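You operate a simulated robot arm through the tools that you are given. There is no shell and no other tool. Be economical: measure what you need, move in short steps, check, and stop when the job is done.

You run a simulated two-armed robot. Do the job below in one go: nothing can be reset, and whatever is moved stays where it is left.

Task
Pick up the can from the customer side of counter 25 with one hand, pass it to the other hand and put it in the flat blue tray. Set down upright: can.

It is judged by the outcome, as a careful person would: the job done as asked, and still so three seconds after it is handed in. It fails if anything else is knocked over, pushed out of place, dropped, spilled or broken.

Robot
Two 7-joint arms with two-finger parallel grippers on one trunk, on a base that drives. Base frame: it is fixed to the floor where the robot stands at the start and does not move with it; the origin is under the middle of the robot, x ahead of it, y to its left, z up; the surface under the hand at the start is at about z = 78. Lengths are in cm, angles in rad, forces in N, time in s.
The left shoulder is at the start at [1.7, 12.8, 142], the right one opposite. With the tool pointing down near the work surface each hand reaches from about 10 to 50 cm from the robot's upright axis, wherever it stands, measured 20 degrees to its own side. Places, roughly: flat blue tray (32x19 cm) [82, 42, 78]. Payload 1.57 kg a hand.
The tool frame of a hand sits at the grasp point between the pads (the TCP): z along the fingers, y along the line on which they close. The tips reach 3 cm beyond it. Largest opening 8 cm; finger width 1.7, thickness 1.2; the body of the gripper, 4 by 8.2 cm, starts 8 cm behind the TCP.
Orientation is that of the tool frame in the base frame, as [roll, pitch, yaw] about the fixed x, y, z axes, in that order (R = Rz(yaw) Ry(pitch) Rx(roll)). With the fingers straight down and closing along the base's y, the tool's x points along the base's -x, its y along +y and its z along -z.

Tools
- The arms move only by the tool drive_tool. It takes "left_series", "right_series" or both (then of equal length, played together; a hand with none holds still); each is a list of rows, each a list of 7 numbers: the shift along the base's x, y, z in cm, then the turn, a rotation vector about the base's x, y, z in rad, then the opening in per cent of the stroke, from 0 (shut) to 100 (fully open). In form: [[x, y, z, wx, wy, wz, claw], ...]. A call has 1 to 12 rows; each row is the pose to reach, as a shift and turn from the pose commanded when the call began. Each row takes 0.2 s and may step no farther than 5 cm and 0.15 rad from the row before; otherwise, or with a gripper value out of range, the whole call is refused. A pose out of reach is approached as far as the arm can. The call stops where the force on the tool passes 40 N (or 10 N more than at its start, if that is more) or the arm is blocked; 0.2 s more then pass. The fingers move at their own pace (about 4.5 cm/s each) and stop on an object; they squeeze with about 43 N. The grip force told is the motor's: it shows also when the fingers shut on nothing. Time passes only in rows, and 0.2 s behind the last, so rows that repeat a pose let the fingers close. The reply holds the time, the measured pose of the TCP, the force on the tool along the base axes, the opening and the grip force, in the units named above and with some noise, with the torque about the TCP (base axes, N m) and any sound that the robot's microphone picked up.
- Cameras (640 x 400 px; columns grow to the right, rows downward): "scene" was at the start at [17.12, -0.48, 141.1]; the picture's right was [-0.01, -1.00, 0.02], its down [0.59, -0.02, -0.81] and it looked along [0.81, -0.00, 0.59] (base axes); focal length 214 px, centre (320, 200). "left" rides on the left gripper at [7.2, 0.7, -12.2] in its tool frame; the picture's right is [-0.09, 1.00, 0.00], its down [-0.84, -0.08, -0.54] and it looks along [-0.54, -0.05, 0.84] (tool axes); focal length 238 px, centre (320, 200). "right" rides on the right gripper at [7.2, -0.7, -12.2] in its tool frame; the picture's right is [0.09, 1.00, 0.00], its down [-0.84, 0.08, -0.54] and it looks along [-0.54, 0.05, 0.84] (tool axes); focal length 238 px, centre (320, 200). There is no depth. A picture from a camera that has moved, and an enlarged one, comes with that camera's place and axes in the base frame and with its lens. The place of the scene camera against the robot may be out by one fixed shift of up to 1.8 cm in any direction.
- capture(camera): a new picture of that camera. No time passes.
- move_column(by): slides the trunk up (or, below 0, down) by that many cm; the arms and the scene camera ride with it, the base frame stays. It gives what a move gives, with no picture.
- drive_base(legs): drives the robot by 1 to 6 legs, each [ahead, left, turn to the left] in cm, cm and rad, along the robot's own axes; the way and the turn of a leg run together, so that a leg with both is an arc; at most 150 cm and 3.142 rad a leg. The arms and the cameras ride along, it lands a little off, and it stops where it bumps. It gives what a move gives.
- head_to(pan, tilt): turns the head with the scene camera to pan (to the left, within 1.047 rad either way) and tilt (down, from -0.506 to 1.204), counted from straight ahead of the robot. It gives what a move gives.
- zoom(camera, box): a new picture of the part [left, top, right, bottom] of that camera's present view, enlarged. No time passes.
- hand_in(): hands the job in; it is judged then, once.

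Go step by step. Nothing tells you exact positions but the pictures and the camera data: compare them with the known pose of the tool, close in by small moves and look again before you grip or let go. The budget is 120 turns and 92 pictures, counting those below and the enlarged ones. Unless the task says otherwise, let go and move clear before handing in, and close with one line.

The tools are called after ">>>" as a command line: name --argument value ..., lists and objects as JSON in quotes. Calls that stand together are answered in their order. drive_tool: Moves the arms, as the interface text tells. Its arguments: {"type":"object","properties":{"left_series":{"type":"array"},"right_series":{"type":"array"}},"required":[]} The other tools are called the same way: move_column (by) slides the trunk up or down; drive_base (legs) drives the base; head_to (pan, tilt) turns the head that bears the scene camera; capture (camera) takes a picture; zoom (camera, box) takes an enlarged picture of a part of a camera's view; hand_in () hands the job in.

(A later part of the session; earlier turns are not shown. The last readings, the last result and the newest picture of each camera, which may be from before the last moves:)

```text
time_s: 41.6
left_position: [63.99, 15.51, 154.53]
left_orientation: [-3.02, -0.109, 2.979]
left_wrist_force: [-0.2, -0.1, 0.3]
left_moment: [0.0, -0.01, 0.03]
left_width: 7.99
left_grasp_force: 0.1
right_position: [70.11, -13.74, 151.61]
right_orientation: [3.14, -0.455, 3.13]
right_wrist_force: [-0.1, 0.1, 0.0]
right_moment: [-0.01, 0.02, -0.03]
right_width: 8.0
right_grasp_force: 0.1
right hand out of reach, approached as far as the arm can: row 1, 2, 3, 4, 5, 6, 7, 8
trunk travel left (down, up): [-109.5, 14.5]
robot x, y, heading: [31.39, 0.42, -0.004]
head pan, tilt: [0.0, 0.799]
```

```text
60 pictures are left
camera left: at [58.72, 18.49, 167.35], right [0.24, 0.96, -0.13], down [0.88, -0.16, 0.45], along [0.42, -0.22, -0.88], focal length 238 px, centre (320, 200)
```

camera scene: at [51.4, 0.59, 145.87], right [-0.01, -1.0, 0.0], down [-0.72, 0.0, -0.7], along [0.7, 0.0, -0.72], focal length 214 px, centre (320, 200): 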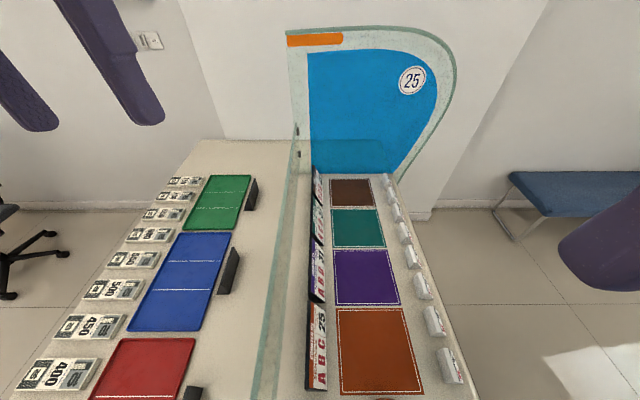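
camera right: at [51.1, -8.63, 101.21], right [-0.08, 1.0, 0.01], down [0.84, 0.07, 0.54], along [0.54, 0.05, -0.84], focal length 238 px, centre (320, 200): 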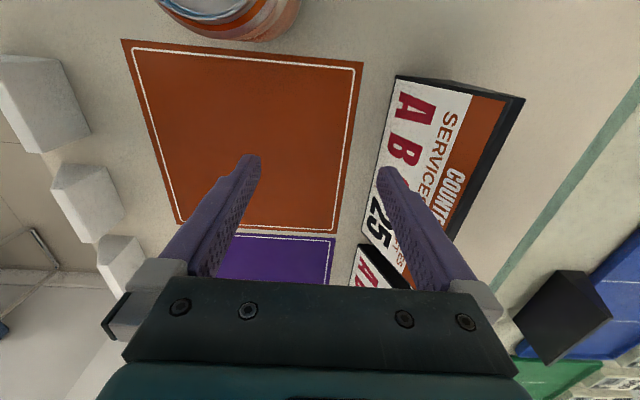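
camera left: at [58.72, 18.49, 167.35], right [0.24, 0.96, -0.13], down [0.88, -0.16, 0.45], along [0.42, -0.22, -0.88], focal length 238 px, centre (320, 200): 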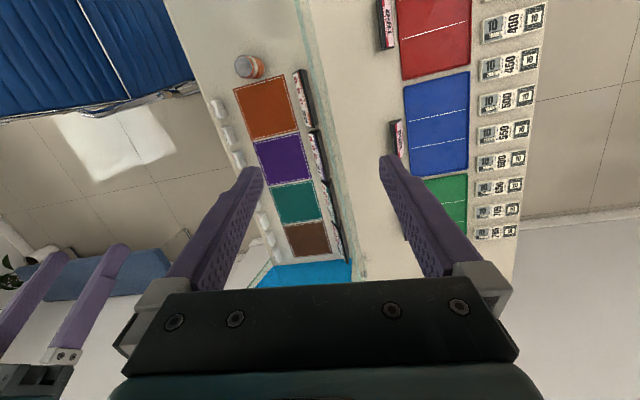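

The wrist stays on a sphere of about 46 cm around the shoulder, so the arm really is straight. I'll command a clear inward pull to make the elbow bend.

>>> drive_tool --right_series '[[-4, 0, 0, 0, -0.1, 0, 100], [-8, 0, 0, 0, -0.2, 0, 100], [-12, 0, 0, 0, -0.3, 0, 100], [-16, 0, 0, 0, -0.4, 0, 100], [-20, 0, -2, 0, -0.45, 0, 100], [-24, 0, -4, 0, -0.45, 0, 100], [-27, 0, -6, 0, -0.45, 0, 100], [-27, 0, -6, 0, -0.45, 0, 100]]'

```text
time_s: 43.4
left_position: [64.16, 15.63, 154.41]
left_orientation: [-3.019, -0.108, 2.979]
left_wrist_force: [-0.2, 0.1, 0.3]
left_moment: [-0.04, 0.01, -0.01]
left_width: 8.01
left_grasp_force: 0.0
right_position: [70.72, -2.33, 129.75]
right_orientation: [-3.137, 0.003, 3.108]
right_wrist_force: [0.3, -1.2, -0.5]
right_moment: [0.01, -0.01, 0.0]
right_width: 8.0
right_grasp_force: 0.0
right hand out of reach, approached as far as the arm can: row 1, 2, 3, 4, 5, 6, 7, 8
trunk travel left (down, up): [-109.5, 14.5]
robot x, y, heading: [31.74, 0.07, -0.003]
head pan, tilt: [0.0, 0.799]
```

The arm has come in slightly. I'll keep pulling directly toward the shoulder.

>>> drive_tool --right_series '[[-2.5, -0.7, 1.5, 0, 0, 0, 100], [-5, -1.4, 3, 0, 0, 0, 100], [-7.5, -2.1, 4.5, 0, 0, 0, 100], [-10, -2.8, 6, 0, 0, 0, 100], [-12.5, -3.5, 7.5, 0, 0, 0, 100], [-15, -4.2, 9, 0, 0, 0, 100], [-15, -4.2, 9, 0, 0, 0, 100], [-15, -4.2, 9, 0, 0, 0, 100]]'

>>> capture --camera "left"

>>> capture --camera "scene"

```text
time_s: 45.2
left_position: [64.01, 15.54, 154.48]
left_orientation: [-3.019, -0.108, 2.979]
left_wrist_force: [0.9, 0.4, 0.3]
left_moment: [0.02, -0.02, 0.0]
left_width: 7.99
left_grasp_force: 0.0
right_position: [71.22, -0.82, 131.76]
right_orientation: [3.136, 0.009, 3.129]
right_wrist_force: [-0.3, -0.1, -0.2]
right_moment: [0.0, -0.02, 0.02]
right_width: 8.0
right_grasp_force: 0.1
right hand out of reach, approached as far as the arm can: row 1, 2, 3, 4, 5, 6, 7, 8
trunk travel left (down, up): [-109.5, 14.5]
robot x, y, heading: [31.77, 0.15, -0.004]
head pan, tilt: [0.0, 0.799]
```

```text
59 pictures are left
camera left: at [58.73, 18.5, 167.35], right [0.24, 0.96, -0.13], down [0.88, -0.16, 0.45], along [0.42, -0.22, -0.88], focal length 238 px, centre (320, 200)
```

left: 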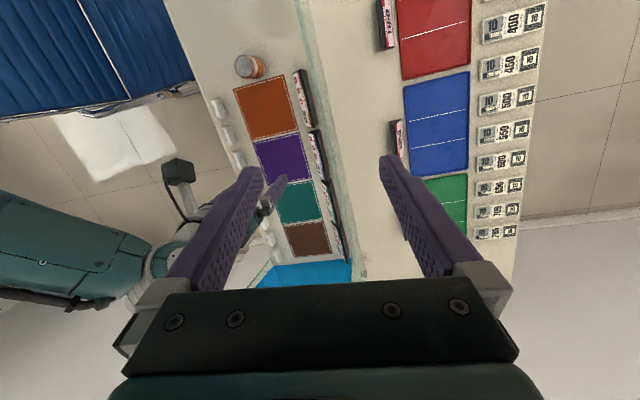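

```text
58 pictures are left
camera scene: at [48.44, -0.28, 155.81], right [-0.18, -0.98, 0.0], down [-0.93, 0.17, -0.31], along [0.31, -0.06, -0.95], focal length 214 px, centre (320, 200)
```

scene: 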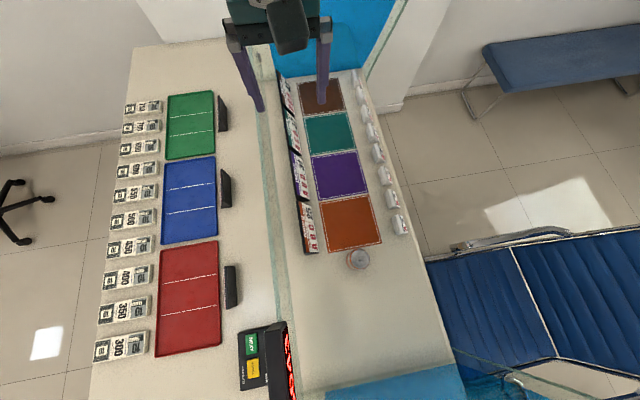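

The straight right arm is pressing on the robot's own head and has pushed the scene camera off. I'll swing the hand out to the right.

>>> drive_tool --right_series '[[0, -4, 0, 0, 0, 0, 100], [0, -8, 0, 0, 0, 0, 100], [0, -12, 0, 0, 0, 0, 100], [-1, -16, 0, 0, 0, 0, 100], [-3, -20, 0, 0, 0, 0, 100], [-6, -22, 0, 0, 0, 0, 100], [-10, -22, 0, 0, 0, 0, 100], [-14, -22, 0, 0, 0, 0, 100]]'

>>> capture --camera "scene"

```text
time_s: 47.0
left_position: [64.02, 15.54, 154.5]
left_orientation: [-3.021, -0.108, 2.978]
left_wrist_force: [-0.4, 0.1, 0.3]
left_moment: [-0.02, -0.01, 0.01]
left_width: 8.0
left_grasp_force: 0.1
right_position: [69.55, -23.57, 122.59]
right_orientation: [3.135, -0.003, 3.132]
right_wrist_force: [0.3, 0.3, 0.1]
right_moment: [-0.01, 0.01, 0.01]
right_width: 8.0
right_grasp_force: 0.1
right hand out of reach, approached as far as the arm can: row 1, 2, 3, 4, 5, 6, 7, 8
trunk travel left (down, up): [-109.5, 14.5]
robot x, y, heading: [31.75, 0.47, -0.005]
head pan, tilt: [0.0, 0.799]
```

```text
57 pictures are left
camera scene: at [51.4, 0.59, 158.87], right [-0.01, -1.0, 0.0], down [-0.72, 0.0, -0.7], along [0.7, 0.0, -0.72], focal length 214 px, centre (320, 200)
```

scene: 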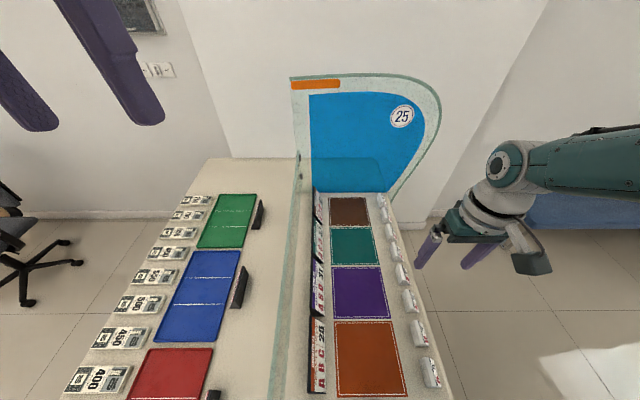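

The head is free again. Getting out of a straight arm takes a large elbow angle per centimetre, so I'll pull in with very small steps.

>>> drive_tool --right_series '[[-0.15, 0.04, 0.12, 0, 0, 0, 100], [-0.3, 0.08, 0.25, 0, 0, 0, 100], [-0.5, 0.14, 0.4, 0, 0, 0, 100], [-0.8, 0.2, 0.6, 0, 0, 0, 100], [-1.1, 0.3, 0.9, 0, 0, 0, 100], [-1.5, 0.4, 1.2, 0, 0, 0, 100], [-2, 0.55, 1.6, 0, 0, 0, 100], [-2.6, 0.7, 2.1, 0, 0, 0, 100], [-3.2, 0.9, 2.6, 0, 0, 0, 100], [-4, 1.1, 3.2, 0, 0, 0, 100], [-5, 1.4, 4, 0, 0, 0, 100], [-6, 1.7, 4.8, 0, 0, 0, 100]]'

```text
time_s: 49.6
left_position: [64.06, 15.52, 154.69]
left_orientation: [-3.022, -0.109, 2.98]
left_wrist_force: [0.2, -1.3, -0.8]
left_moment: [0.01, -0.01, 0.03]
left_width: 8.0
left_grasp_force: 0.1
right_position: [63.7, -22.17, 127.55]
right_orientation: [3.135, -0.001, 3.133]
right_wrist_force: [-0.2, 0.3, -0.5]
right_moment: [0.01, 0.0, 0.0]
right_width: 8.0
right_grasp_force: 0.0
right hand out of reach, approached as far as the arm can: row 1
trunk travel left (down, up): [-109.5, 14.5]
robot x, y, heading: [31.67, 0.45, -0.009]
head pan, tilt: [0.0, 0.799]
```

That freed the elbow. Now I'll raise the hand relative to the trunk, then lower the trunk to its nominal height, staying clear of everything.

>>> drive_tool --right_series '[[-0.5, 1, 4, 0, 0, 0, 100], [-1, 2, 8, 0, 0, 0, 100], [-2, 3, 12, 0, 0, 0, 100], [-4, 4, 14, 0, 0, 0, 100]]'

>>> move_column --by -30

>>> capture --camera "right"

```text
time_s: 50.6
left_position: [64.03, 15.43, 154.54]
left_orientation: [-3.02, -0.107, 2.979]
left_wrist_force: [0.1, -0.2, -0.7]
left_moment: [0.0, -0.03, 0.01]
left_width: 7.97
left_grasp_force: 0.0
right_position: [59.89, -18.23, 141.38]
right_orientation: [3.135, -0.004, 3.135]
right_wrist_force: [-0.9, -0.1, -0.2]
right_moment: [-0.02, 0.05, 0.02]
right_width: 8.01
right_grasp_force: 0.1
trunk travel left (down, up): [-109.5, 14.5]
robot x, y, heading: [31.64, 0.04, -0.002]
head pan, tilt: [0.0, 0.799]
```

```text
time_s: 53.6
left_position: [64.15, 15.52, 124.52]
left_orientation: [-3.018, -0.107, 2.978]
left_wrist_force: [0.4, -0.1, 1.8]
left_moment: [0.01, 0.0, -0.01]
left_width: 8.0
left_grasp_force: 0.0
right_position: [59.77, -18.27, 111.48]
right_orientation: [3.135, -0.004, 3.133]
right_wrist_force: [-0.3, -0.3, 0.1]
right_moment: [0.0, 0.01, -0.04]
right_width: 7.98
right_grasp_force: 0.1
trunk travel left (down, up): [-79.5, 44.5]
robot x, y, heading: [31.57, 0.27, -0.005]
head pan, tilt: [0.0, 0.799]
```

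```text
56 pictures are left
camera right: at [52.55, -18.94, 123.62], right [-0.08, 1.0, 0.01], down [0.84, 0.07, 0.54], along [0.54, 0.05, -0.84], focal length 238 px, centre (320, 200)
```

right: 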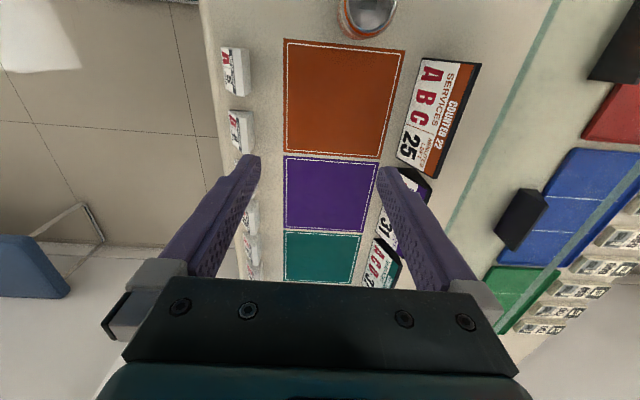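

Everything is clear, but that sign's small text seems to say "COUNTER 22". I'll read it properly before committing to this can.

>>> zoom --camera "right" --box '[380, 40, 500, 300]'

```text
1.54 times, centred on (440, 170) of right
camera zoom: at [52.55, -18.94, 123.62], right [-0.08, 1.0, 0.01], down [0.84, 0.07, 0.54], along [0.54, 0.05, -0.84], focal length 367 px, centre (135, 246)
```

zoom: 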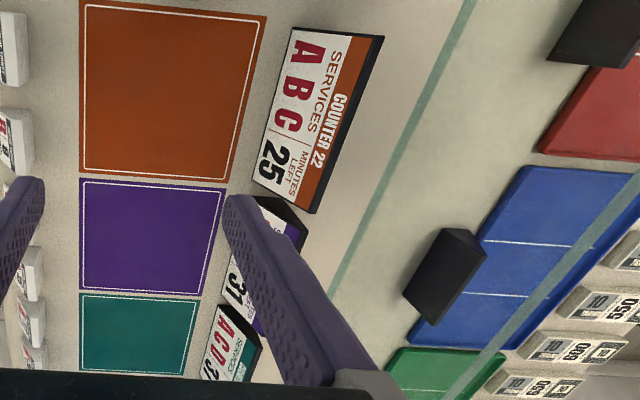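

The sign actually reads "Counter 22 … 25 minutes left", so it's only a notice. The number on the end partition of this cell is 25. I'll look back to read the near partition's label and check the neighbouring cell for another can.

>>> drive_tool --left_series '[[-1, 0, 2, 0, 0.15, 0, 100], [-2, 0, 4, 0, 0.3, 0, 100], [-3, 0, 6, 0, 0.45, 0, 100], [-4, 0, 8, 0, 0.6, 0, 100], [-6, 0, 10, 0, 0.75, 0, 100], [-8, 0, 12, 0, 0.9, 0, 100], [-10, 0, 14, 0, 1.05, 0, 100]]'

>>> capture --camera "left"

```text
time_s: 54.7
left_position: [56.41, 15.93, 127.39]
left_orientation: [-2.759, -1.006, 2.842]
left_wrist_force: [0.1, 0.6, 0.8]
left_moment: [0.01, -0.02, 0.02]
left_width: 8.0
left_grasp_force: 0.1
right_position: [59.8, -18.27, 111.47]
right_orientation: [3.136, -0.003, 3.133]
right_wrist_force: [1.2, 0.2, 0.3]
right_moment: [0.02, 0.03, -0.01]
right_width: 7.99
right_grasp_force: 0.1
trunk travel left (down, up): [-79.5, 44.5]
robot x, y, heading: [32.06, 0.36, -0.003]
head pan, tilt: [0.0, 0.799]
stopped in row 5 (left hand): the arm was blocked; the commanded pose is now the measured one
```

```text
54 pictures are left
camera left: at [63.31, 19.18, 139.48], right [0.02, 0.96, -0.28], down [0.9, -0.14, -0.42], along [-0.44, -0.24, -0.86], focal length 238 px, centre (320, 200)
```

left: 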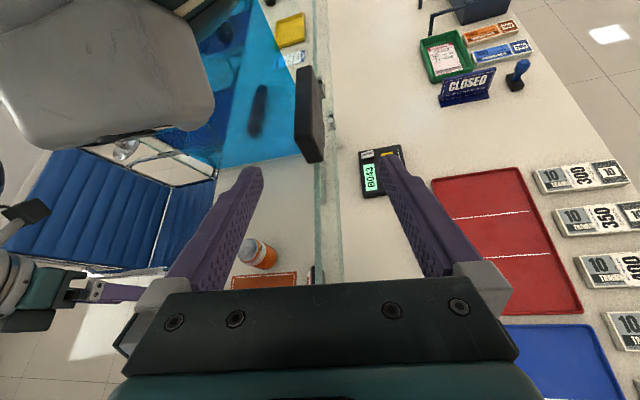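

>>> zoom --camera "left" --box '[180, 0, 340, 150]'

```text
2.67 times, centred on (260, 75) of left
camera zoom: at [63.31, 19.18, 139.48], right [0.02, 0.96, -0.28], down [0.9, -0.14, -0.42], along [-0.44, -0.24, -0.86], focal length 636 px, centre (480, 533)
```

zoom: 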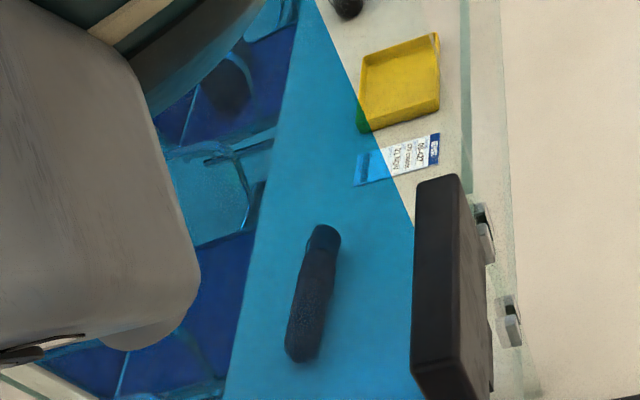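

That object is a folded umbrella, so the orange can is the only one. I'll move the right hand over it at z≈100.

>>> drive_tool --right_series '[[-3, 1.2, -1, 0, 0, 0, 100], [-6, 2.4, -2, 0, 0, 0, 100], [-9, 3.6, -4, 0, 0, 0, 100], [-12, 4.9, -7, 0, 0, 0, 100], [-12, 4.9, -12, 0, 0, 0, 100]]'

>>> capture --camera "right"

```text
time_s: 55.9
left_position: [56.37, 15.88, 127.31]
left_orientation: [-2.76, -1.006, 2.843]
left_wrist_force: [0.5, -0.1, 0.0]
left_moment: [-0.03, 0.01, 0.0]
left_width: 7.99
left_grasp_force: 0.0
right_position: [47.59, -13.17, 99.2]
right_orientation: [3.135, -0.001, 3.134]
right_wrist_force: [0.5, 0.3, -0.5]
right_moment: [0.01, 0.0, 0.0]
right_width: 7.98
right_grasp_force: 0.1
trunk travel left (down, up): [-79.5, 44.5]
robot x, y, heading: [31.58, 0.4, -0.007]
head pan, tilt: [0.0, 0.799]
```

```text
52 pictures are left
camera right: at [40.26, -13.9, 111.55], right [-0.08, 1.0, 0.01], down [0.84, 0.07, 0.54], along [0.54, 0.05, -0.84], focal length 238 px, centre (320, 200)
```

right: 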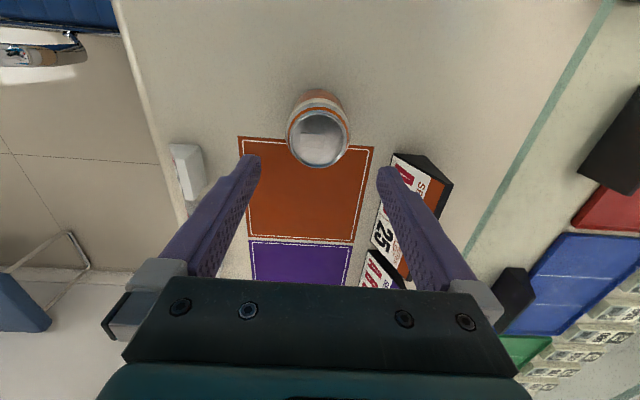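

It's well aligned again, so I'll go down to z≈86.8 and only close after checking that it got there.

>>> drive_tool --right_series '[[0.1, -0.1, -4, 0, 0, 0, 100], [0.1, -0.2, -8, 0, 0, 0, 100], [0.1, -0.2, -10.5, 0, 0, 0, 100], [0.1, -0.2, -12.4, 0, 0, 0, 100]]'

>>> capture --camera "right"

```text
time_s: 56.9
left_position: [56.41, 15.85, 127.44]
left_orientation: [-2.76, -1.005, 2.845]
left_wrist_force: [0.4, -0.2, 0.3]
left_moment: [-0.01, 0.0, -0.01]
left_width: 8.01
left_grasp_force: 0.0
right_position: [47.97, -13.49, 87.01]
right_orientation: [3.136, -0.004, 3.134]
right_wrist_force: [0.5, -0.2, -0.3]
right_moment: [-0.01, -0.01, -0.02]
right_width: 7.99
right_grasp_force: 0.0
trunk travel left (down, up): [-79.5, 44.5]
robot x, y, heading: [31.63, 0.24, -0.002]
head pan, tilt: [0.0, 0.799]
```

```text
51 pictures are left
camera right: at [40.64, -14.24, 99.24], right [-0.08, 1.0, 0.01], down [0.84, 0.07, 0.54], along [0.54, 0.05, -0.84], focal length 238 px, centre (320, 200)
```

right: 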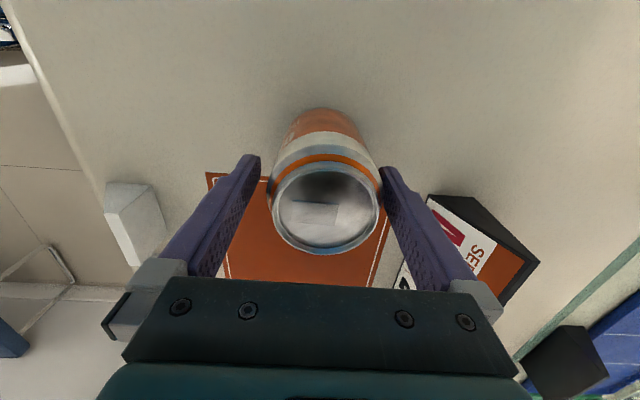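

The can is between the fingers and centred within a few millimetres. I'll close.

>>> drive_tool --right_series '[[0, 0.25, 0, 0, 0, 0, 100], [0, 0.25, 0, 0, 0, 0, 60], [0, 0.25, 0, 0, 0, 0, 0], [0, 0.25, 0, 0, 0, 0, 0], [0, 0.25, 0, 0, 0, 0, 0]]'

```text
time_s: 58.1
left_position: [56.51, 16.02, 127.35]
left_orientation: [-2.759, -1.005, 2.843]
left_wrist_force: [1.0, 0.7, -0.5]
left_moment: [0.03, 0.01, 0.0]
left_width: 7.98
left_grasp_force: 0.1
right_position: [47.72, -13.18, 87.14]
right_orientation: [3.136, -0.004, 3.132]
right_wrist_force: [0.1, -0.3, 0.1]
right_moment: [-0.05, 0.02, 0.0]
right_width: 6.53
right_grasp_force: 40.9
trunk travel left (down, up): [-79.5, 44.5]
robot x, y, heading: [31.84, 0.12, -0.005]
head pan, tilt: [0.0, 0.799]
```

The can is gripped at 6.5 cm wide. I'll lift it straight up and bring it to a handover spot around [66, -6, 108], then look.

>>> drive_tool --right_series '[[0, 0, 2, 0, 0, 0, 0], [0, 0, 5, 0, 0, 0, 0], [0, 0, 9, 0, 0, 0, 0], [0, 0, 13, 0, 0, 0, 0], [0, 0, 17, 0, 0, 0, 0], [0, 0, 21, 0, 0, 0, 0], [4, 1.5, 21, 0, 0, 0, 0], [8, 3, 21, 0, 0, 0, 0], [12, 4.5, 21, 0, 0, 0, 0], [16, 6, 21, 0, 0, 0, 0], [18.3, 7.2, 21, 0, 0, 0, 0]]'

>>> capture --camera "scene"

>>> capture --camera "right"

```text
time_s: 60.5
left_position: [56.33, 15.9, 127.36]
left_orientation: [-2.76, -1.006, 2.842]
left_wrist_force: [0.6, 0.3, -0.7]
left_moment: [0.02, -0.02, -0.02]
left_width: 8.01
left_grasp_force: 0.0
right_position: [66.2, -6.13, 107.75]
right_orientation: [3.134, -0.004, 3.134]
right_wrist_force: [0.3, -0.6, -3.5]
right_moment: [0.02, -0.03, 0.01]
right_width: 6.53
right_grasp_force: 42.8
trunk travel left (down, up): [-79.5, 44.5]
robot x, y, heading: [31.54, 0.04, -0.003]
head pan, tilt: [0.0, 0.799]
```

```text
50 pictures are left
camera scene: at [51.38, 0.6, 128.87], right [-0.01, -1.0, 0.0], down [-0.72, 0.0, -0.7], along [0.7, 0.0, -0.72], focal length 214 px, centre (320, 200)
```

scene: 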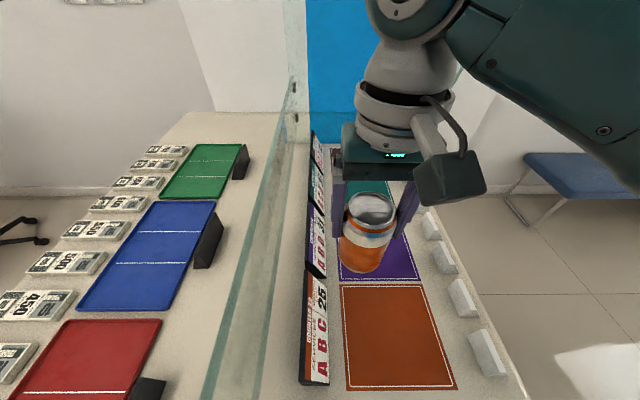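

```text
49 pictures are left
camera right: at [59.15, -6.79, 120.03], right [-0.08, 1.0, 0.01], down [0.84, 0.07, 0.54], along [0.54, 0.05, -0.84], focal length 238 px, centre (320, 200)
```

right: 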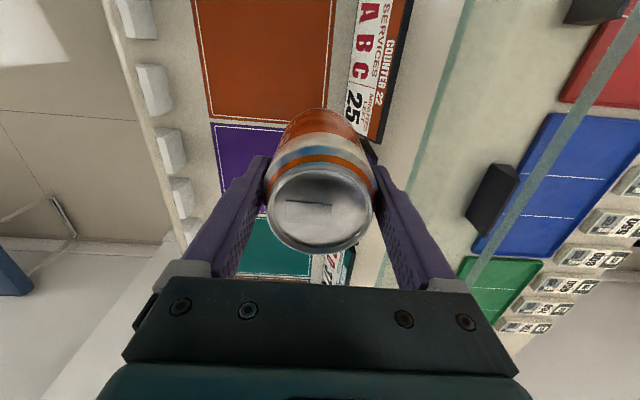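

The can is up, upright and held by its upper half. Next I'll bring the left hand back to pointing down, ready to tilt in for the handover.

>>> drive_tool --left_series '[[0, 0, 0, 0, -0.15, 0, 100], [0, 0, 0, 0, -0.3, 0, 100], [0, 0, 0, 0, -0.45, 0, 100], [0, 0, 0, 0, -0.6, 0, 100], [0, 0, 0, 0, -0.75, 0, 100], [0, 0, 0, 0, -0.9, 0, 100], [0, 0, 0, 0, -1.0, 0, 100]]'

```text
time_s: 62.1
left_position: [55.24, 16.59, 125.51]
left_orientation: [-3.035, -0.114, 2.996]
left_wrist_force: [-0.6, -0.5, -0.1]
left_moment: [0.05, 0.02, 0.0]
left_width: 7.98
left_grasp_force: 0.0
right_position: [66.38, -6.16, 107.8]
right_orientation: [3.135, -0.004, 3.133]
right_wrist_force: [0.7, -0.4, -3.0]
right_moment: [-0.02, 0.03, 0.01]
right_width: 6.53
right_grasp_force: 43.1
trunk travel left (down, up): [-79.5, 44.5]
robot x, y, heading: [31.57, 0.23, -0.006]
head pan, tilt: [0.0, 0.799]
```

The left hand now points down at [55, 16.6, 125]. I'll move the can a bit farther forward and turn the right wrist about 30° so the left hand can come in at right angles to its fingers.

>>> drive_tool --right_series '[[1.2, 0.3, -0.5, 0, 0, -0.13, 0], [2.4, 0.6, -1, 0, 0, -0.26, 0], [3.6, 0.9, -1.4, 0, 0, -0.39, 0], [4.7, 1.1, -1.8, 0, 0, -0.52, 0], [4.7, 1.1, -1.8, 0, 0, -0.52, 0]]'

>>> capture --camera "scene"

```text
time_s: 63.3
left_position: [55.29, 16.59, 125.49]
left_orientation: [-3.035, -0.112, 2.99]
left_wrist_force: [0.5, -0.5, 0.1]
left_moment: [-0.01, 0.02, -0.02]
left_width: 8.0
left_grasp_force: 0.0
right_position: [70.75, -4.99, 106.18]
right_orientation: [3.134, -0.003, 2.61]
right_wrist_force: [-0.3, -0.8, -3.6]
right_moment: [-0.01, 0.05, -0.01]
right_width: 6.52
right_grasp_force: 43.0
trunk travel left (down, up): [-79.5, 44.5]
robot x, y, heading: [31.37, -0.07, -0.005]
head pan, tilt: [0.0, 0.799]
```

```text
48 pictures are left
camera scene: at [51.38, 0.6, 128.86], right [-0.01, -1.0, 0.0], down [-0.72, 0.0, -0.7], along [0.7, 0.0, -0.72], focal length 214 px, centre (320, 200)
```

scene: 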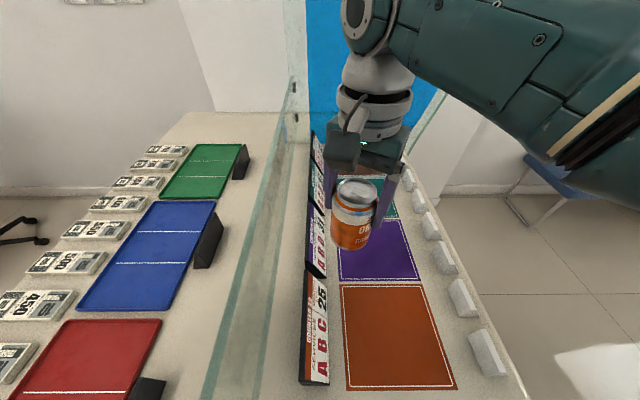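

Now I'll bring the left hand in to a staging point about 9 cm short of the can, tilted 42° below horizontal, and check it from both cameras.

>>> drive_tool --left_series '[[1, -2, -2.4, -0.027, -0.117, -0.038, 100], [2.2, -4.3, -4.8, -0.054, -0.235, -0.077, 100], [3.3, -6.5, -7.2, -0.08, -0.352, -0.115, 100], [4.5, -8.8, -9.5, -0.107, -0.469, -0.154, 100], [5.7, -11, -11.9, -0.134, -0.586, -0.192, 100], [6.9, -13.3, -14.2, -0.161, -0.704, -0.231, 100], [8, -15.6, -16.6, -0.187, -0.821, -0.269, 100], [9.2, -18, -18.9, -0.214, -0.938, -0.3075, 100]]'

>>> capture --camera "scene"

>>> capture --camera "left"

```text
time_s: 65.1
left_position: [65.58, -1.93, 108.39]
left_orientation: [3.137, 0.925, 2.58]
left_wrist_force: [0.2, 0.5, 0.3]
left_moment: [-0.02, -0.01, -0.02]
left_width: 8.0
left_grasp_force: 0.1
right_position: [70.87, -4.98, 106.26]
right_orientation: [3.133, -0.003, 2.612]
right_wrist_force: [-0.5, 0.4, -3.2]
right_moment: [-0.01, -0.01, 0.0]
right_width: 6.53
right_grasp_force: 43.7
trunk travel left (down, up): [-79.5, 44.5]
robot x, y, heading: [31.58, 0.29, -0.002]
head pan, tilt: [0.0, 0.799]
```

```text
47 pictures are left
camera scene: at [51.38, 0.59, 128.87], right [-0.01, -1.0, 0.0], down [-0.72, 0.0, -0.7], along [0.7, 0.0, -0.72], focal length 214 px, centre (320, 200)
```

scene: 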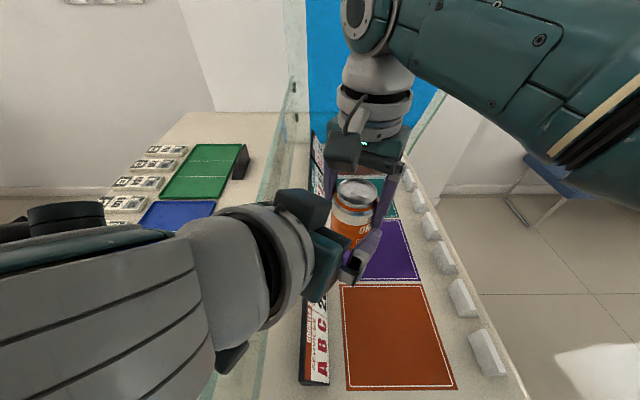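

```text
46 pictures are left
camera left: at [54.13, 6.0, 110.06], right [0.57, 0.82, 0.08], down [0.02, -0.1, 0.99], along [0.82, -0.57, -0.07], focal length 238 px, centre (320, 200)
```

left: 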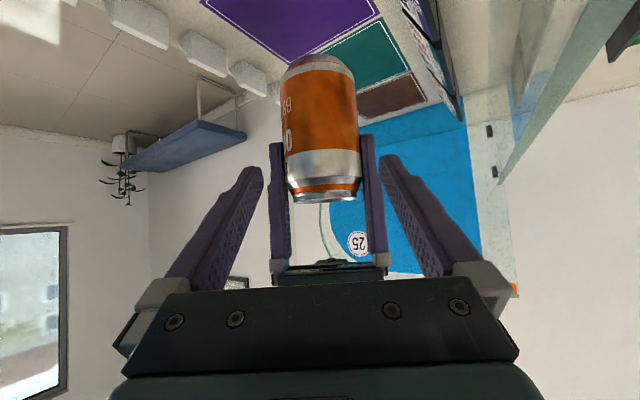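

The left hand is tilted correctly and lined up with the can, but it needs to go about 8 cm lower and its forearm would come near the glass top. I'll raise the whole trunk 9 cm first so that both hands rise together.

>>> move_column --by 9

>>> drive_tool --left_series '[[-1, 0.6, -1.5, 0, 0, 0, 100], [-1, 0.6, -3.2, 0, 0, 0, 100], [-1, 0.6, -5, 0, 0, 0, 100]]'

>>> capture --camera "left"

>>> capture --camera "scene"

```text
time_s: 66.4
left_position: [65.6, -1.79, 117.42]
left_orientation: [3.138, 0.925, 2.584]
left_wrist_force: [0.3, -0.3, 0.1]
left_moment: [0.01, -0.02, 0.0]
left_width: 7.99
left_grasp_force: 0.0
right_position: [70.84, -5.12, 115.07]
right_orientation: [3.136, -0.002, 2.613]
right_wrist_force: [0.1, 0.2, -4.7]
right_moment: [0.0, 0.02, 0.02]
right_width: 6.55
right_grasp_force: 43.0
trunk travel left (down, up): [-88.5, 35.5]
robot x, y, heading: [31.66, 0.33, -0.007]
head pan, tilt: [0.0, 0.799]
```

```text
time_s: 67.2
left_position: [64.56, -1.26, 112.43]
left_orientation: [3.135, 0.923, 2.583]
left_wrist_force: [0.4, 0.0, 0.8]
left_moment: [0.0, 0.01, -0.04]
left_width: 7.96
left_grasp_force: 0.0
right_position: [70.87, -5.18, 115.31]
right_orientation: [3.135, -0.004, 2.611]
right_wrist_force: [0.6, -0.8, -3.3]
right_moment: [-0.01, 0.0, 0.0]
right_width: 6.51
right_grasp_force: 42.9
trunk travel left (down, up): [-88.5, 35.5]
robot x, y, heading: [31.61, 0.07, -0.008]
head pan, tilt: [0.0, 0.799]
```

```text
45 pictures are left
camera left: at [53.11, 6.62, 114.11], right [0.57, 0.82, 0.08], down [0.02, -0.11, 0.99], along [0.82, -0.57, -0.07], focal length 238 px, centre (320, 200)
```

left: 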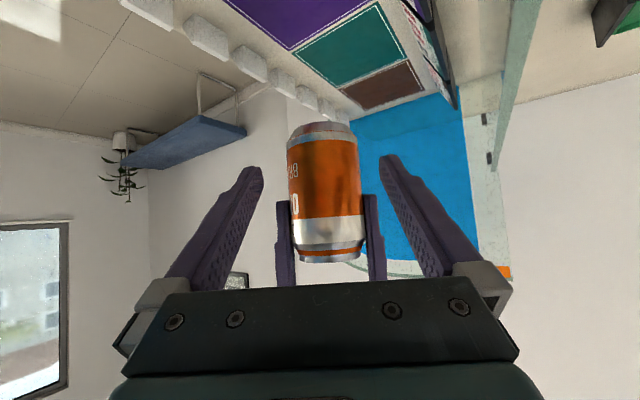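

```text
44 pictures are left
camera scene: at [51.38, 0.6, 137.87], right [-0.01, -1.0, 0.0], down [-0.72, 0.0, -0.7], along [0.7, 0.0, -0.72], focal length 214 px, centre (320, 200)
```

scene: 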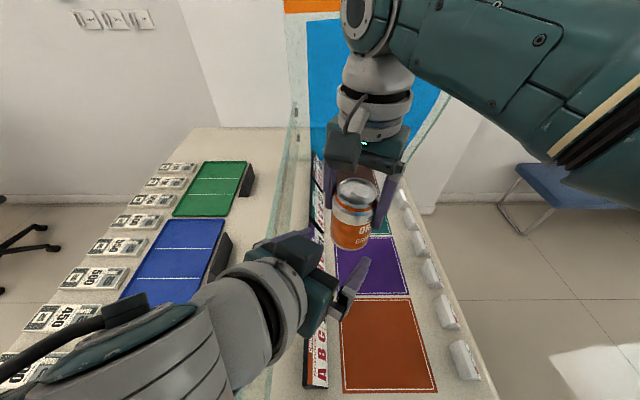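

The can is centred and the free lower part is exposed between the left fingers. I'll advance onto it, ending about 3.3 cm above the can's base.

>>> drive_tool --left_series '[[1.5, -0.9, -1.2, 0, 0, 0, 100], [3, -1.8, -2, 0, 0, 0, 100], [4.5, -2.7, -2.5, 0, 0, 0, 100], [5.9, -3.57, -2.8, 0, 0, 0, 100]]'

>>> capture --camera "left"

>>> zoom --camera "scene" --box '[240, 100, 480, 350]'

```text
time_s: 68.2
left_position: [70.63, -4.9, 109.66]
left_orientation: [3.137, 0.926, 2.584]
left_wrist_force: [1.3, -0.5, -0.2]
left_moment: [0.0, 0.0, 0.0]
left_width: 8.02
left_grasp_force: 0.1
right_position: [70.94, -5.14, 115.26]
right_orientation: [3.135, -0.004, 2.613]
right_wrist_force: [0.0, 0.4, -3.6]
right_moment: [-0.02, 0.01, -0.03]
right_width: 6.54
right_grasp_force: 43.0
trunk travel left (down, up): [-88.5, 35.5]
robot x, y, heading: [31.78, 0.08, -0.003]
head pan, tilt: [0.0, 0.799]
```

```text
43 pictures are left
camera left: at [59.07, 3.04, 111.27], right [0.57, 0.82, 0.08], down [0.02, -0.1, 0.99], along [0.82, -0.57, -0.07], focal length 238 px, centre (320, 200)
```

left: 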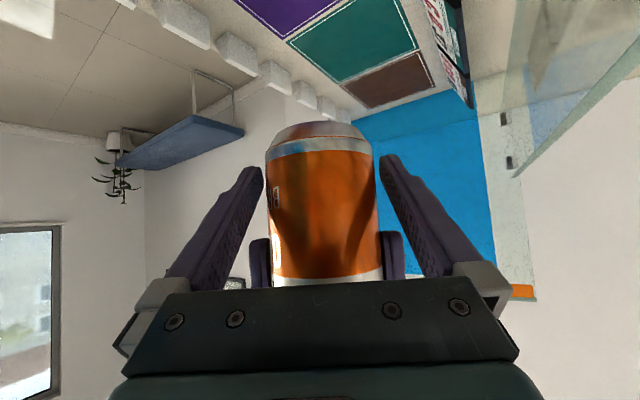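

```text
1.60 times, centred on (360, 225) of scene
camera zoom: at [51.38, 0.6, 137.86], right [-0.01, -1.0, 0.0], down [-0.72, 0.0, -0.7], along [0.7, 0.0, -0.72], focal length 343 px, centre (256, 160)
```

zoom: 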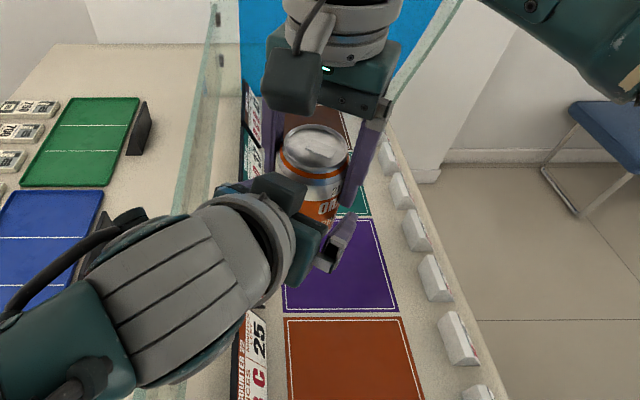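

The left fingers straddle the can's lower part, clear of the right fingertips. I'll close the left hand while the right still holds.

>>> drive_tool --left_series '[[0, 0, 0, 0, 0, 0, 60], [0, 0, 0, 0, 0, 0, 0], [0, 0, 0, 0, 0, 0, 0], [0, 0, 0, 0, 0, 0, 0], [0, 0, 0, 0, 0, 0, 0]]'

>>> capture --camera "left"

```text
time_s: 69.4
left_position: [70.58, -4.76, 109.47]
left_orientation: [3.134, 0.926, 2.581]
left_wrist_force: [2.3, -2.3, 0.4]
left_moment: [0.66, -0.29, 0.14]
left_width: 6.48
left_grasp_force: 43.1
right_position: [70.82, -5.08, 115.25]
right_orientation: [3.135, -0.003, 2.612]
right_wrist_force: [-2.9, 0.7, -1.0]
right_moment: [-0.53, 0.45, -0.15]
right_width: 6.54
right_grasp_force: 42.9
trunk travel left (down, up): [-88.5, 35.5]
robot x, y, heading: [31.54, 0.12, -0.005]
head pan, tilt: [0.0, 0.799]
```

```text
41 pictures are left
camera left: at [59.08, 3.08, 111.28], right [0.57, 0.82, 0.08], down [0.02, -0.11, 0.99], along [0.82, -0.57, -0.07], focal length 238 px, centre (320, 200)
```

left: 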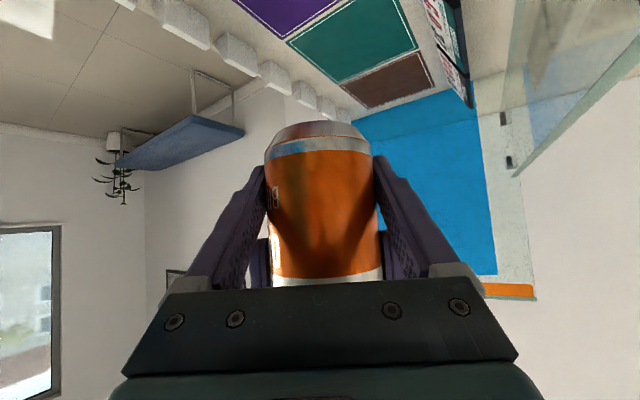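

Both hands now hold the can firmly at 6.5 cm. I'll open the right hand and draw it straight up.

>>> drive_tool --right_series '[[0, 0, 0, 0, 0, 0, 50], [0, 0, 0, 0, 0, 0, 100], [0, 0, 0, 0, 0, 0, 100], [0, 0, 0, 0, 0, 0, 100]]' --left_series '[[0, 0, 0, 0, 0, 0, 0], [0, 0, 0, 0, 0, 0, 0], [0, 0, 0, 0, 0, 0, 0], [0, 0, 0, 0, 0, 0, 0]]'

>>> capture --camera "right"

```text
time_s: 70.4
left_position: [70.61, -4.84, 109.61]
left_orientation: [3.136, 0.925, 2.583]
left_wrist_force: [0.0, 0.1, 0.0]
left_moment: [0.0, 0.03, -0.03]
left_width: 6.5
left_grasp_force: 42.6
right_position: [70.85, -5.03, 115.13]
right_orientation: [3.135, -0.003, 2.613]
right_wrist_force: [0.4, -0.1, 0.3]
right_moment: [-0.01, -0.01, -0.01]
right_width: 8.02
right_grasp_force: 0.1
trunk travel left (down, up): [-88.5, 35.5]
robot x, y, heading: [31.49, 0.19, -0.008]
head pan, tilt: [0.0, 0.799]
```

```text
40 pictures are left
camera right: at [64.29, -2.12, 127.43], right [0.42, 0.91, 0.01], down [0.76, -0.36, 0.54], along [0.49, -0.22, -0.84], focal length 238 px, centre (320, 200)
```

right: 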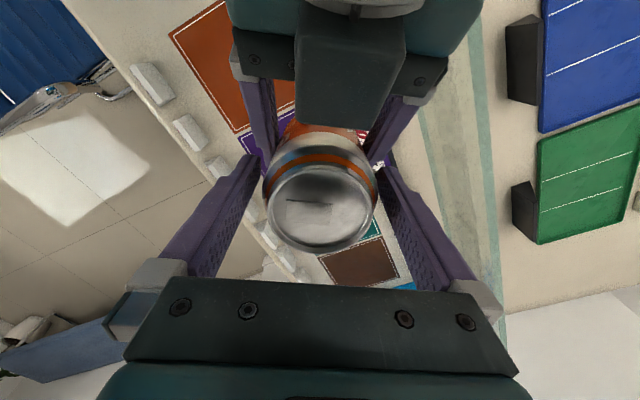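

>>> drive_tool --right_series '[[0, 0, 1.5, 0, 0, 0, 100], [0, 0, 4, 0, 0, 0, 100], [0, 0, 7, 0, 0, 0, 100], [0, 0, 10, 0, 0, 0, 100], [-0.5, -3, 11, 0, 0, 0, 100], [-1, -7, 11, 0, 0, 0, 100], [-1.5, -11, 11, 0, 0, 0, 100]]'

>>> capture --camera "scene"

>>> capture --camera "left"

```text
time_s: 72.0
left_position: [70.54, -4.88, 109.65]
left_orientation: [3.135, 0.927, 2.585]
left_wrist_force: [0.1, 0.6, 0.6]
left_moment: [0.02, -0.01, -0.01]
left_width: 6.51
left_grasp_force: 42.4
right_position: [69.53, -16.23, 126.47]
right_orientation: [3.135, -0.003, 2.613]
right_wrist_force: [0.2, 0.1, 0.9]
right_moment: [-0.03, -0.03, -0.02]
right_width: 8.02
right_grasp_force: 0.1
trunk travel left (down, up): [-88.5, 35.5]
robot x, y, heading: [32.09, 0.46, -0.002]
head pan, tilt: [0.0, 0.799]
```

```text
39 pictures are left
camera scene: at [51.38, 0.6, 137.86], right [-0.01, -1.0, 0.0], down [-0.72, 0.0, -0.7], along [0.7, 0.0, -0.72], focal length 214 px, centre (320, 200)
```

scene: 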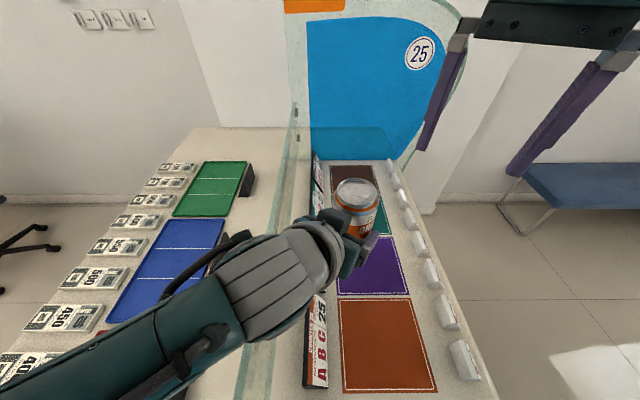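

```text
38 pictures are left
camera left: at [59.07, 3.07, 111.28], right [0.57, 0.82, 0.08], down [0.02, -0.11, 0.99], along [0.82, -0.57, -0.07], focal length 238 px, centre (320, 200)
```

left: 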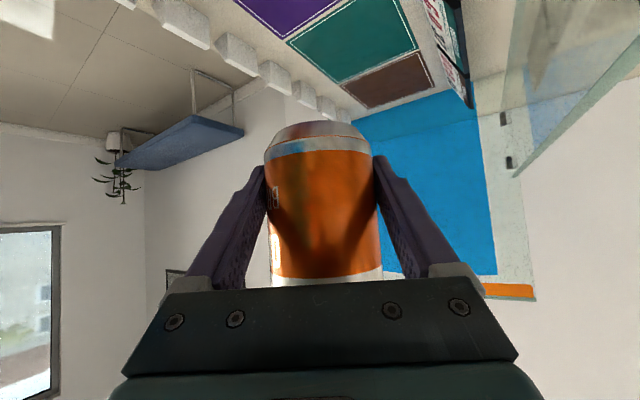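

The can is safely in the left hand, upright. The tray spans roughly x 66–98, y 33–53. I'll raise the trunk to clear the glass and then drive forward and left toward the tray.

>>> move_column --by 14

>>> drive_base --legs '[[6, 19, 0], [6, 19, 0]]'

>>> capture --camera "scene"

>>> capture --camera "right"

```text
time_s: 73.7
left_position: [70.51, -4.88, 123.62]
left_orientation: [3.138, 0.925, 2.583]
left_wrist_force: [0.4, 0.2, -4.5]
left_moment: [-0.01, 0.0, -0.03]
left_width: 6.5
left_grasp_force: 42.8
right_position: [69.54, -16.0, 140.39]
right_orientation: [3.133, -0.005, 2.612]
right_wrist_force: [0.1, -0.1, 0.0]
right_moment: [-0.03, 0.01, -0.03]
right_width: 7.99
right_grasp_force: 0.0
trunk travel left (down, up): [-102.5, 21.5]
robot x, y, heading: [31.7, 0.23, -0.007]
head pan, tilt: [0.0, 0.799]
```

```text
time_s: 76.4
left_position: [82.78, 32.64, 123.6]
left_orientation: [3.136, 0.925, 2.58]
left_wrist_force: [-0.3, 0.7, -4.0]
left_moment: [0.02, -0.01, 0.02]
left_width: 6.51
left_grasp_force: 43.0
right_position: [81.67, 21.4, 140.43]
right_orientation: [3.135, -0.004, 2.606]
right_wrist_force: [0.7, 0.1, -0.7]
right_moment: [0.0, -0.03, -0.03]
right_width: 8.0
right_grasp_force: 0.0
trunk travel left (down, up): [-102.5, 21.5]
robot x, y, heading: [44.17, 37.33, -0.009]
head pan, tilt: [0.0, 0.799]
```

```text
37 pictures are left
camera scene: at [63.66, 38.06, 151.86], right [-0.01, -1.0, 0.0], down [-0.72, 0.01, -0.7], along [0.7, -0.01, -0.72], focal length 214 px, centre (320, 200)
```

scene: 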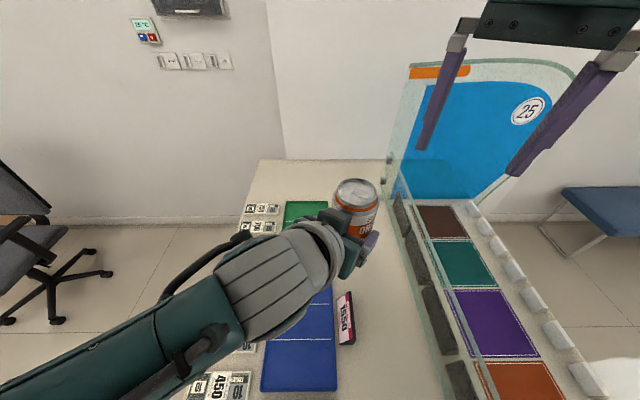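

```text
36 pictures are left
camera right: at [75.11, 24.3, 152.71], right [0.43, 0.9, 0.01], down [0.76, -0.36, 0.54], along [0.49, -0.23, -0.84], focal length 238 px, centre (320, 200)
```

right: 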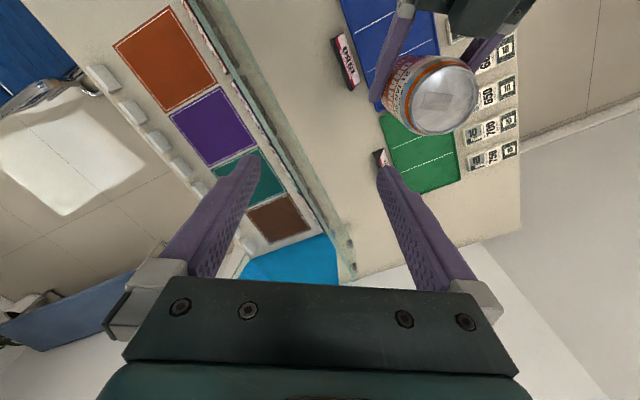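

The tray is visible: x about 67–99, y about 34–52. I'll shift the left hand over its middle and turn it so the hand trails back along the tray, clear of the price blocks.

>>> drive_tool --left_series '[[0.2, 2.6, 0, 0, 0, 0.1, 0], [0.4, 5.2, 0, 0, 0, 0.2, 0], [0.6, 7.8, 0, 0, 0, 0.3, 0], [0.7, 10.2, 0, 0, 0, 0.4, 0]]'

>>> capture --camera "scene"

>>> capture --camera "left"

```text
time_s: 77.4
left_position: [83.45, 42.91, 123.54]
left_orientation: [3.135, 0.926, 2.98]
left_wrist_force: [-0.5, -0.1, -3.4]
left_moment: [0.0, 0.01, -0.03]
left_width: 6.47
left_grasp_force: 42.7
right_position: [81.64, 21.38, 140.53]
right_orientation: [3.136, -0.003, 2.608]
right_wrist_force: [-0.7, 0.7, -0.8]
right_moment: [0.0, -0.03, 0.01]
right_width: 7.99
right_grasp_force: 0.1
trunk travel left (down, up): [-102.5, 21.5]
robot x, y, heading: [44.04, 37.46, -0.008]
head pan, tilt: [0.0, 0.799]
```

```text
35 pictures are left
camera scene: at [63.66, 38.06, 151.86], right [-0.01, -1.0, 0.0], down [-0.72, 0.01, -0.7], along [0.7, -0.01, -0.72], focal length 214 px, centre (320, 200)
```

scene: 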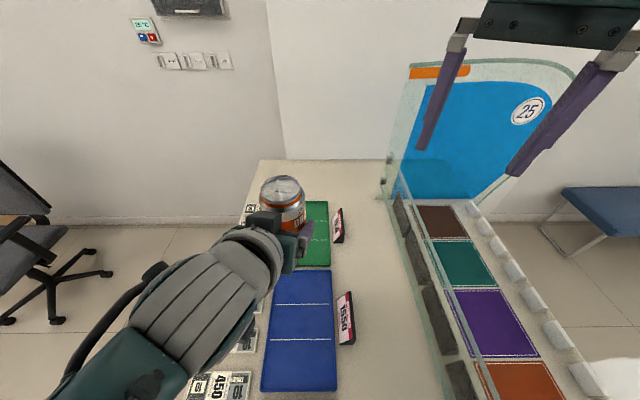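

```text
34 pictures are left
camera left: at [69.8, 45.65, 125.27], right [0.21, 0.97, 0.08], down [0.06, -0.09, 0.99], along [0.98, -0.21, -0.08], focal length 238 px, centre (320, 200)
```

left: 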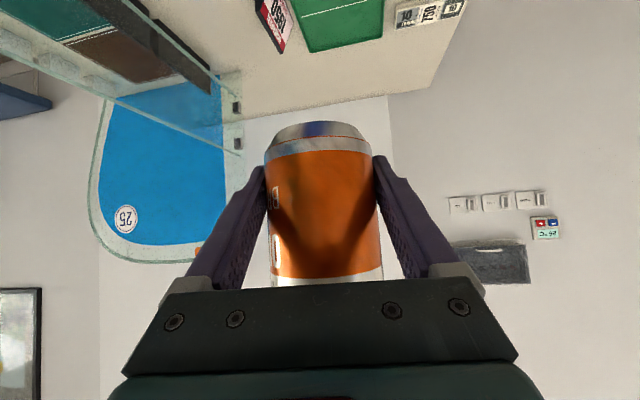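

The can is over the middle of the tray. Before descending I want to see where the left elbow is, so I'll pan the head left.

>>> head_to --pan 0.8 --tilt 0.85

>>> capture --camera "scene"

```text
time_s: 78.5
left_position: [83.53, 42.9, 123.66]
left_orientation: [3.136, 0.925, 2.976]
left_wrist_force: [0.8, 0.8, -3.5]
left_moment: [-0.02, -0.02, 0.0]
left_width: 6.49
left_grasp_force: 42.9
right_position: [81.67, 21.28, 140.45]
right_orientation: [3.132, -0.003, 2.607]
right_wrist_force: [0.0, 0.6, 0.7]
right_moment: [0.01, 0.0, 0.01]
right_width: 8.0
right_grasp_force: 0.1
trunk travel left (down, up): [-102.5, 21.5]
robot x, y, heading: [43.56, 37.94, -0.01]
head pan, tilt: [0.799, 0.85]
```

```text
33 pictures are left
camera scene: at [61.11, 43.69, 151.46], right [0.71, -0.7, 0.0], down [-0.53, -0.53, -0.66], along [0.47, 0.47, -0.75], focal length 214 px, centre (320, 200)
```

scene: 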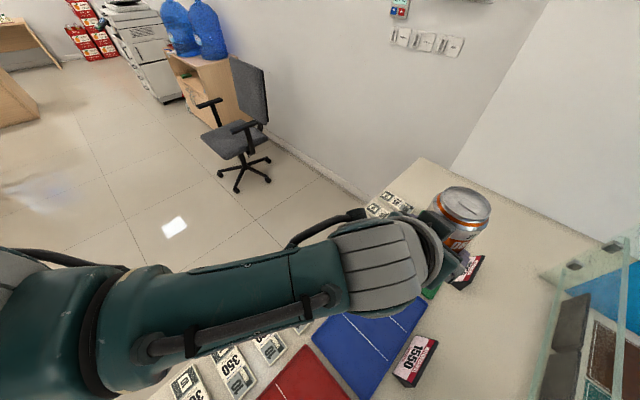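

The left forearm is level and the elbow is well above the counter. I'll lower the trunk in stages.

>>> move_column --by -22

>>> capture --camera "scene"

>>> capture --camera "left"

```text
time_s: 80.9
left_position: [83.46, 42.88, 101.61]
left_orientation: [3.138, 0.925, 2.98]
left_wrist_force: [1.0, -0.2, -3.9]
left_moment: [0.01, 0.05, 0.0]
left_width: 6.51
left_grasp_force: 42.6
right_position: [81.71, 21.37, 118.46]
right_orientation: [3.134, -0.004, 2.607]
right_wrist_force: [-0.2, -0.4, -0.3]
right_moment: [0.02, -0.01, 0.02]
right_width: 8.0
right_grasp_force: 0.0
trunk travel left (down, up): [-80.5, 43.5]
robot x, y, heading: [43.63, 37.22, -0.009]
head pan, tilt: [0.799, 0.85]
```

```text
32 pictures are left
camera scene: at [61.1, 43.69, 129.47], right [0.71, -0.7, 0.0], down [-0.53, -0.53, -0.66], along [0.46, 0.47, -0.75], focal length 214 px, centre (320, 200)
```

scene: 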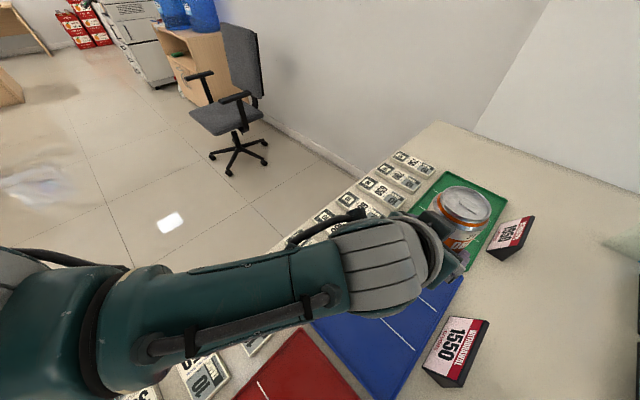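

```text
31 pictures are left
camera left: at [69.81, 45.6, 103.29], right [0.21, 0.97, 0.08], down [0.06, -0.09, 0.99], along [0.98, -0.21, -0.07], focal length 238 px, centre (320, 200)
```

left: 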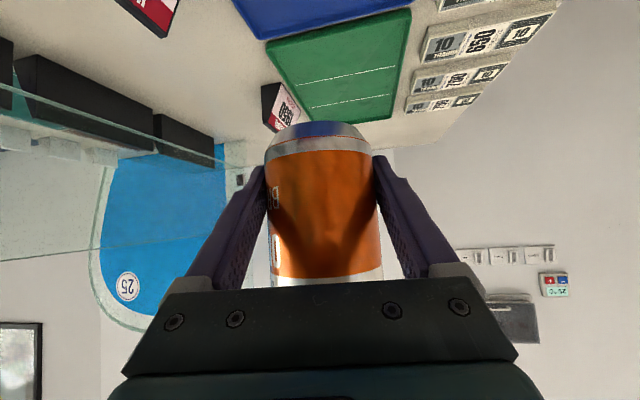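

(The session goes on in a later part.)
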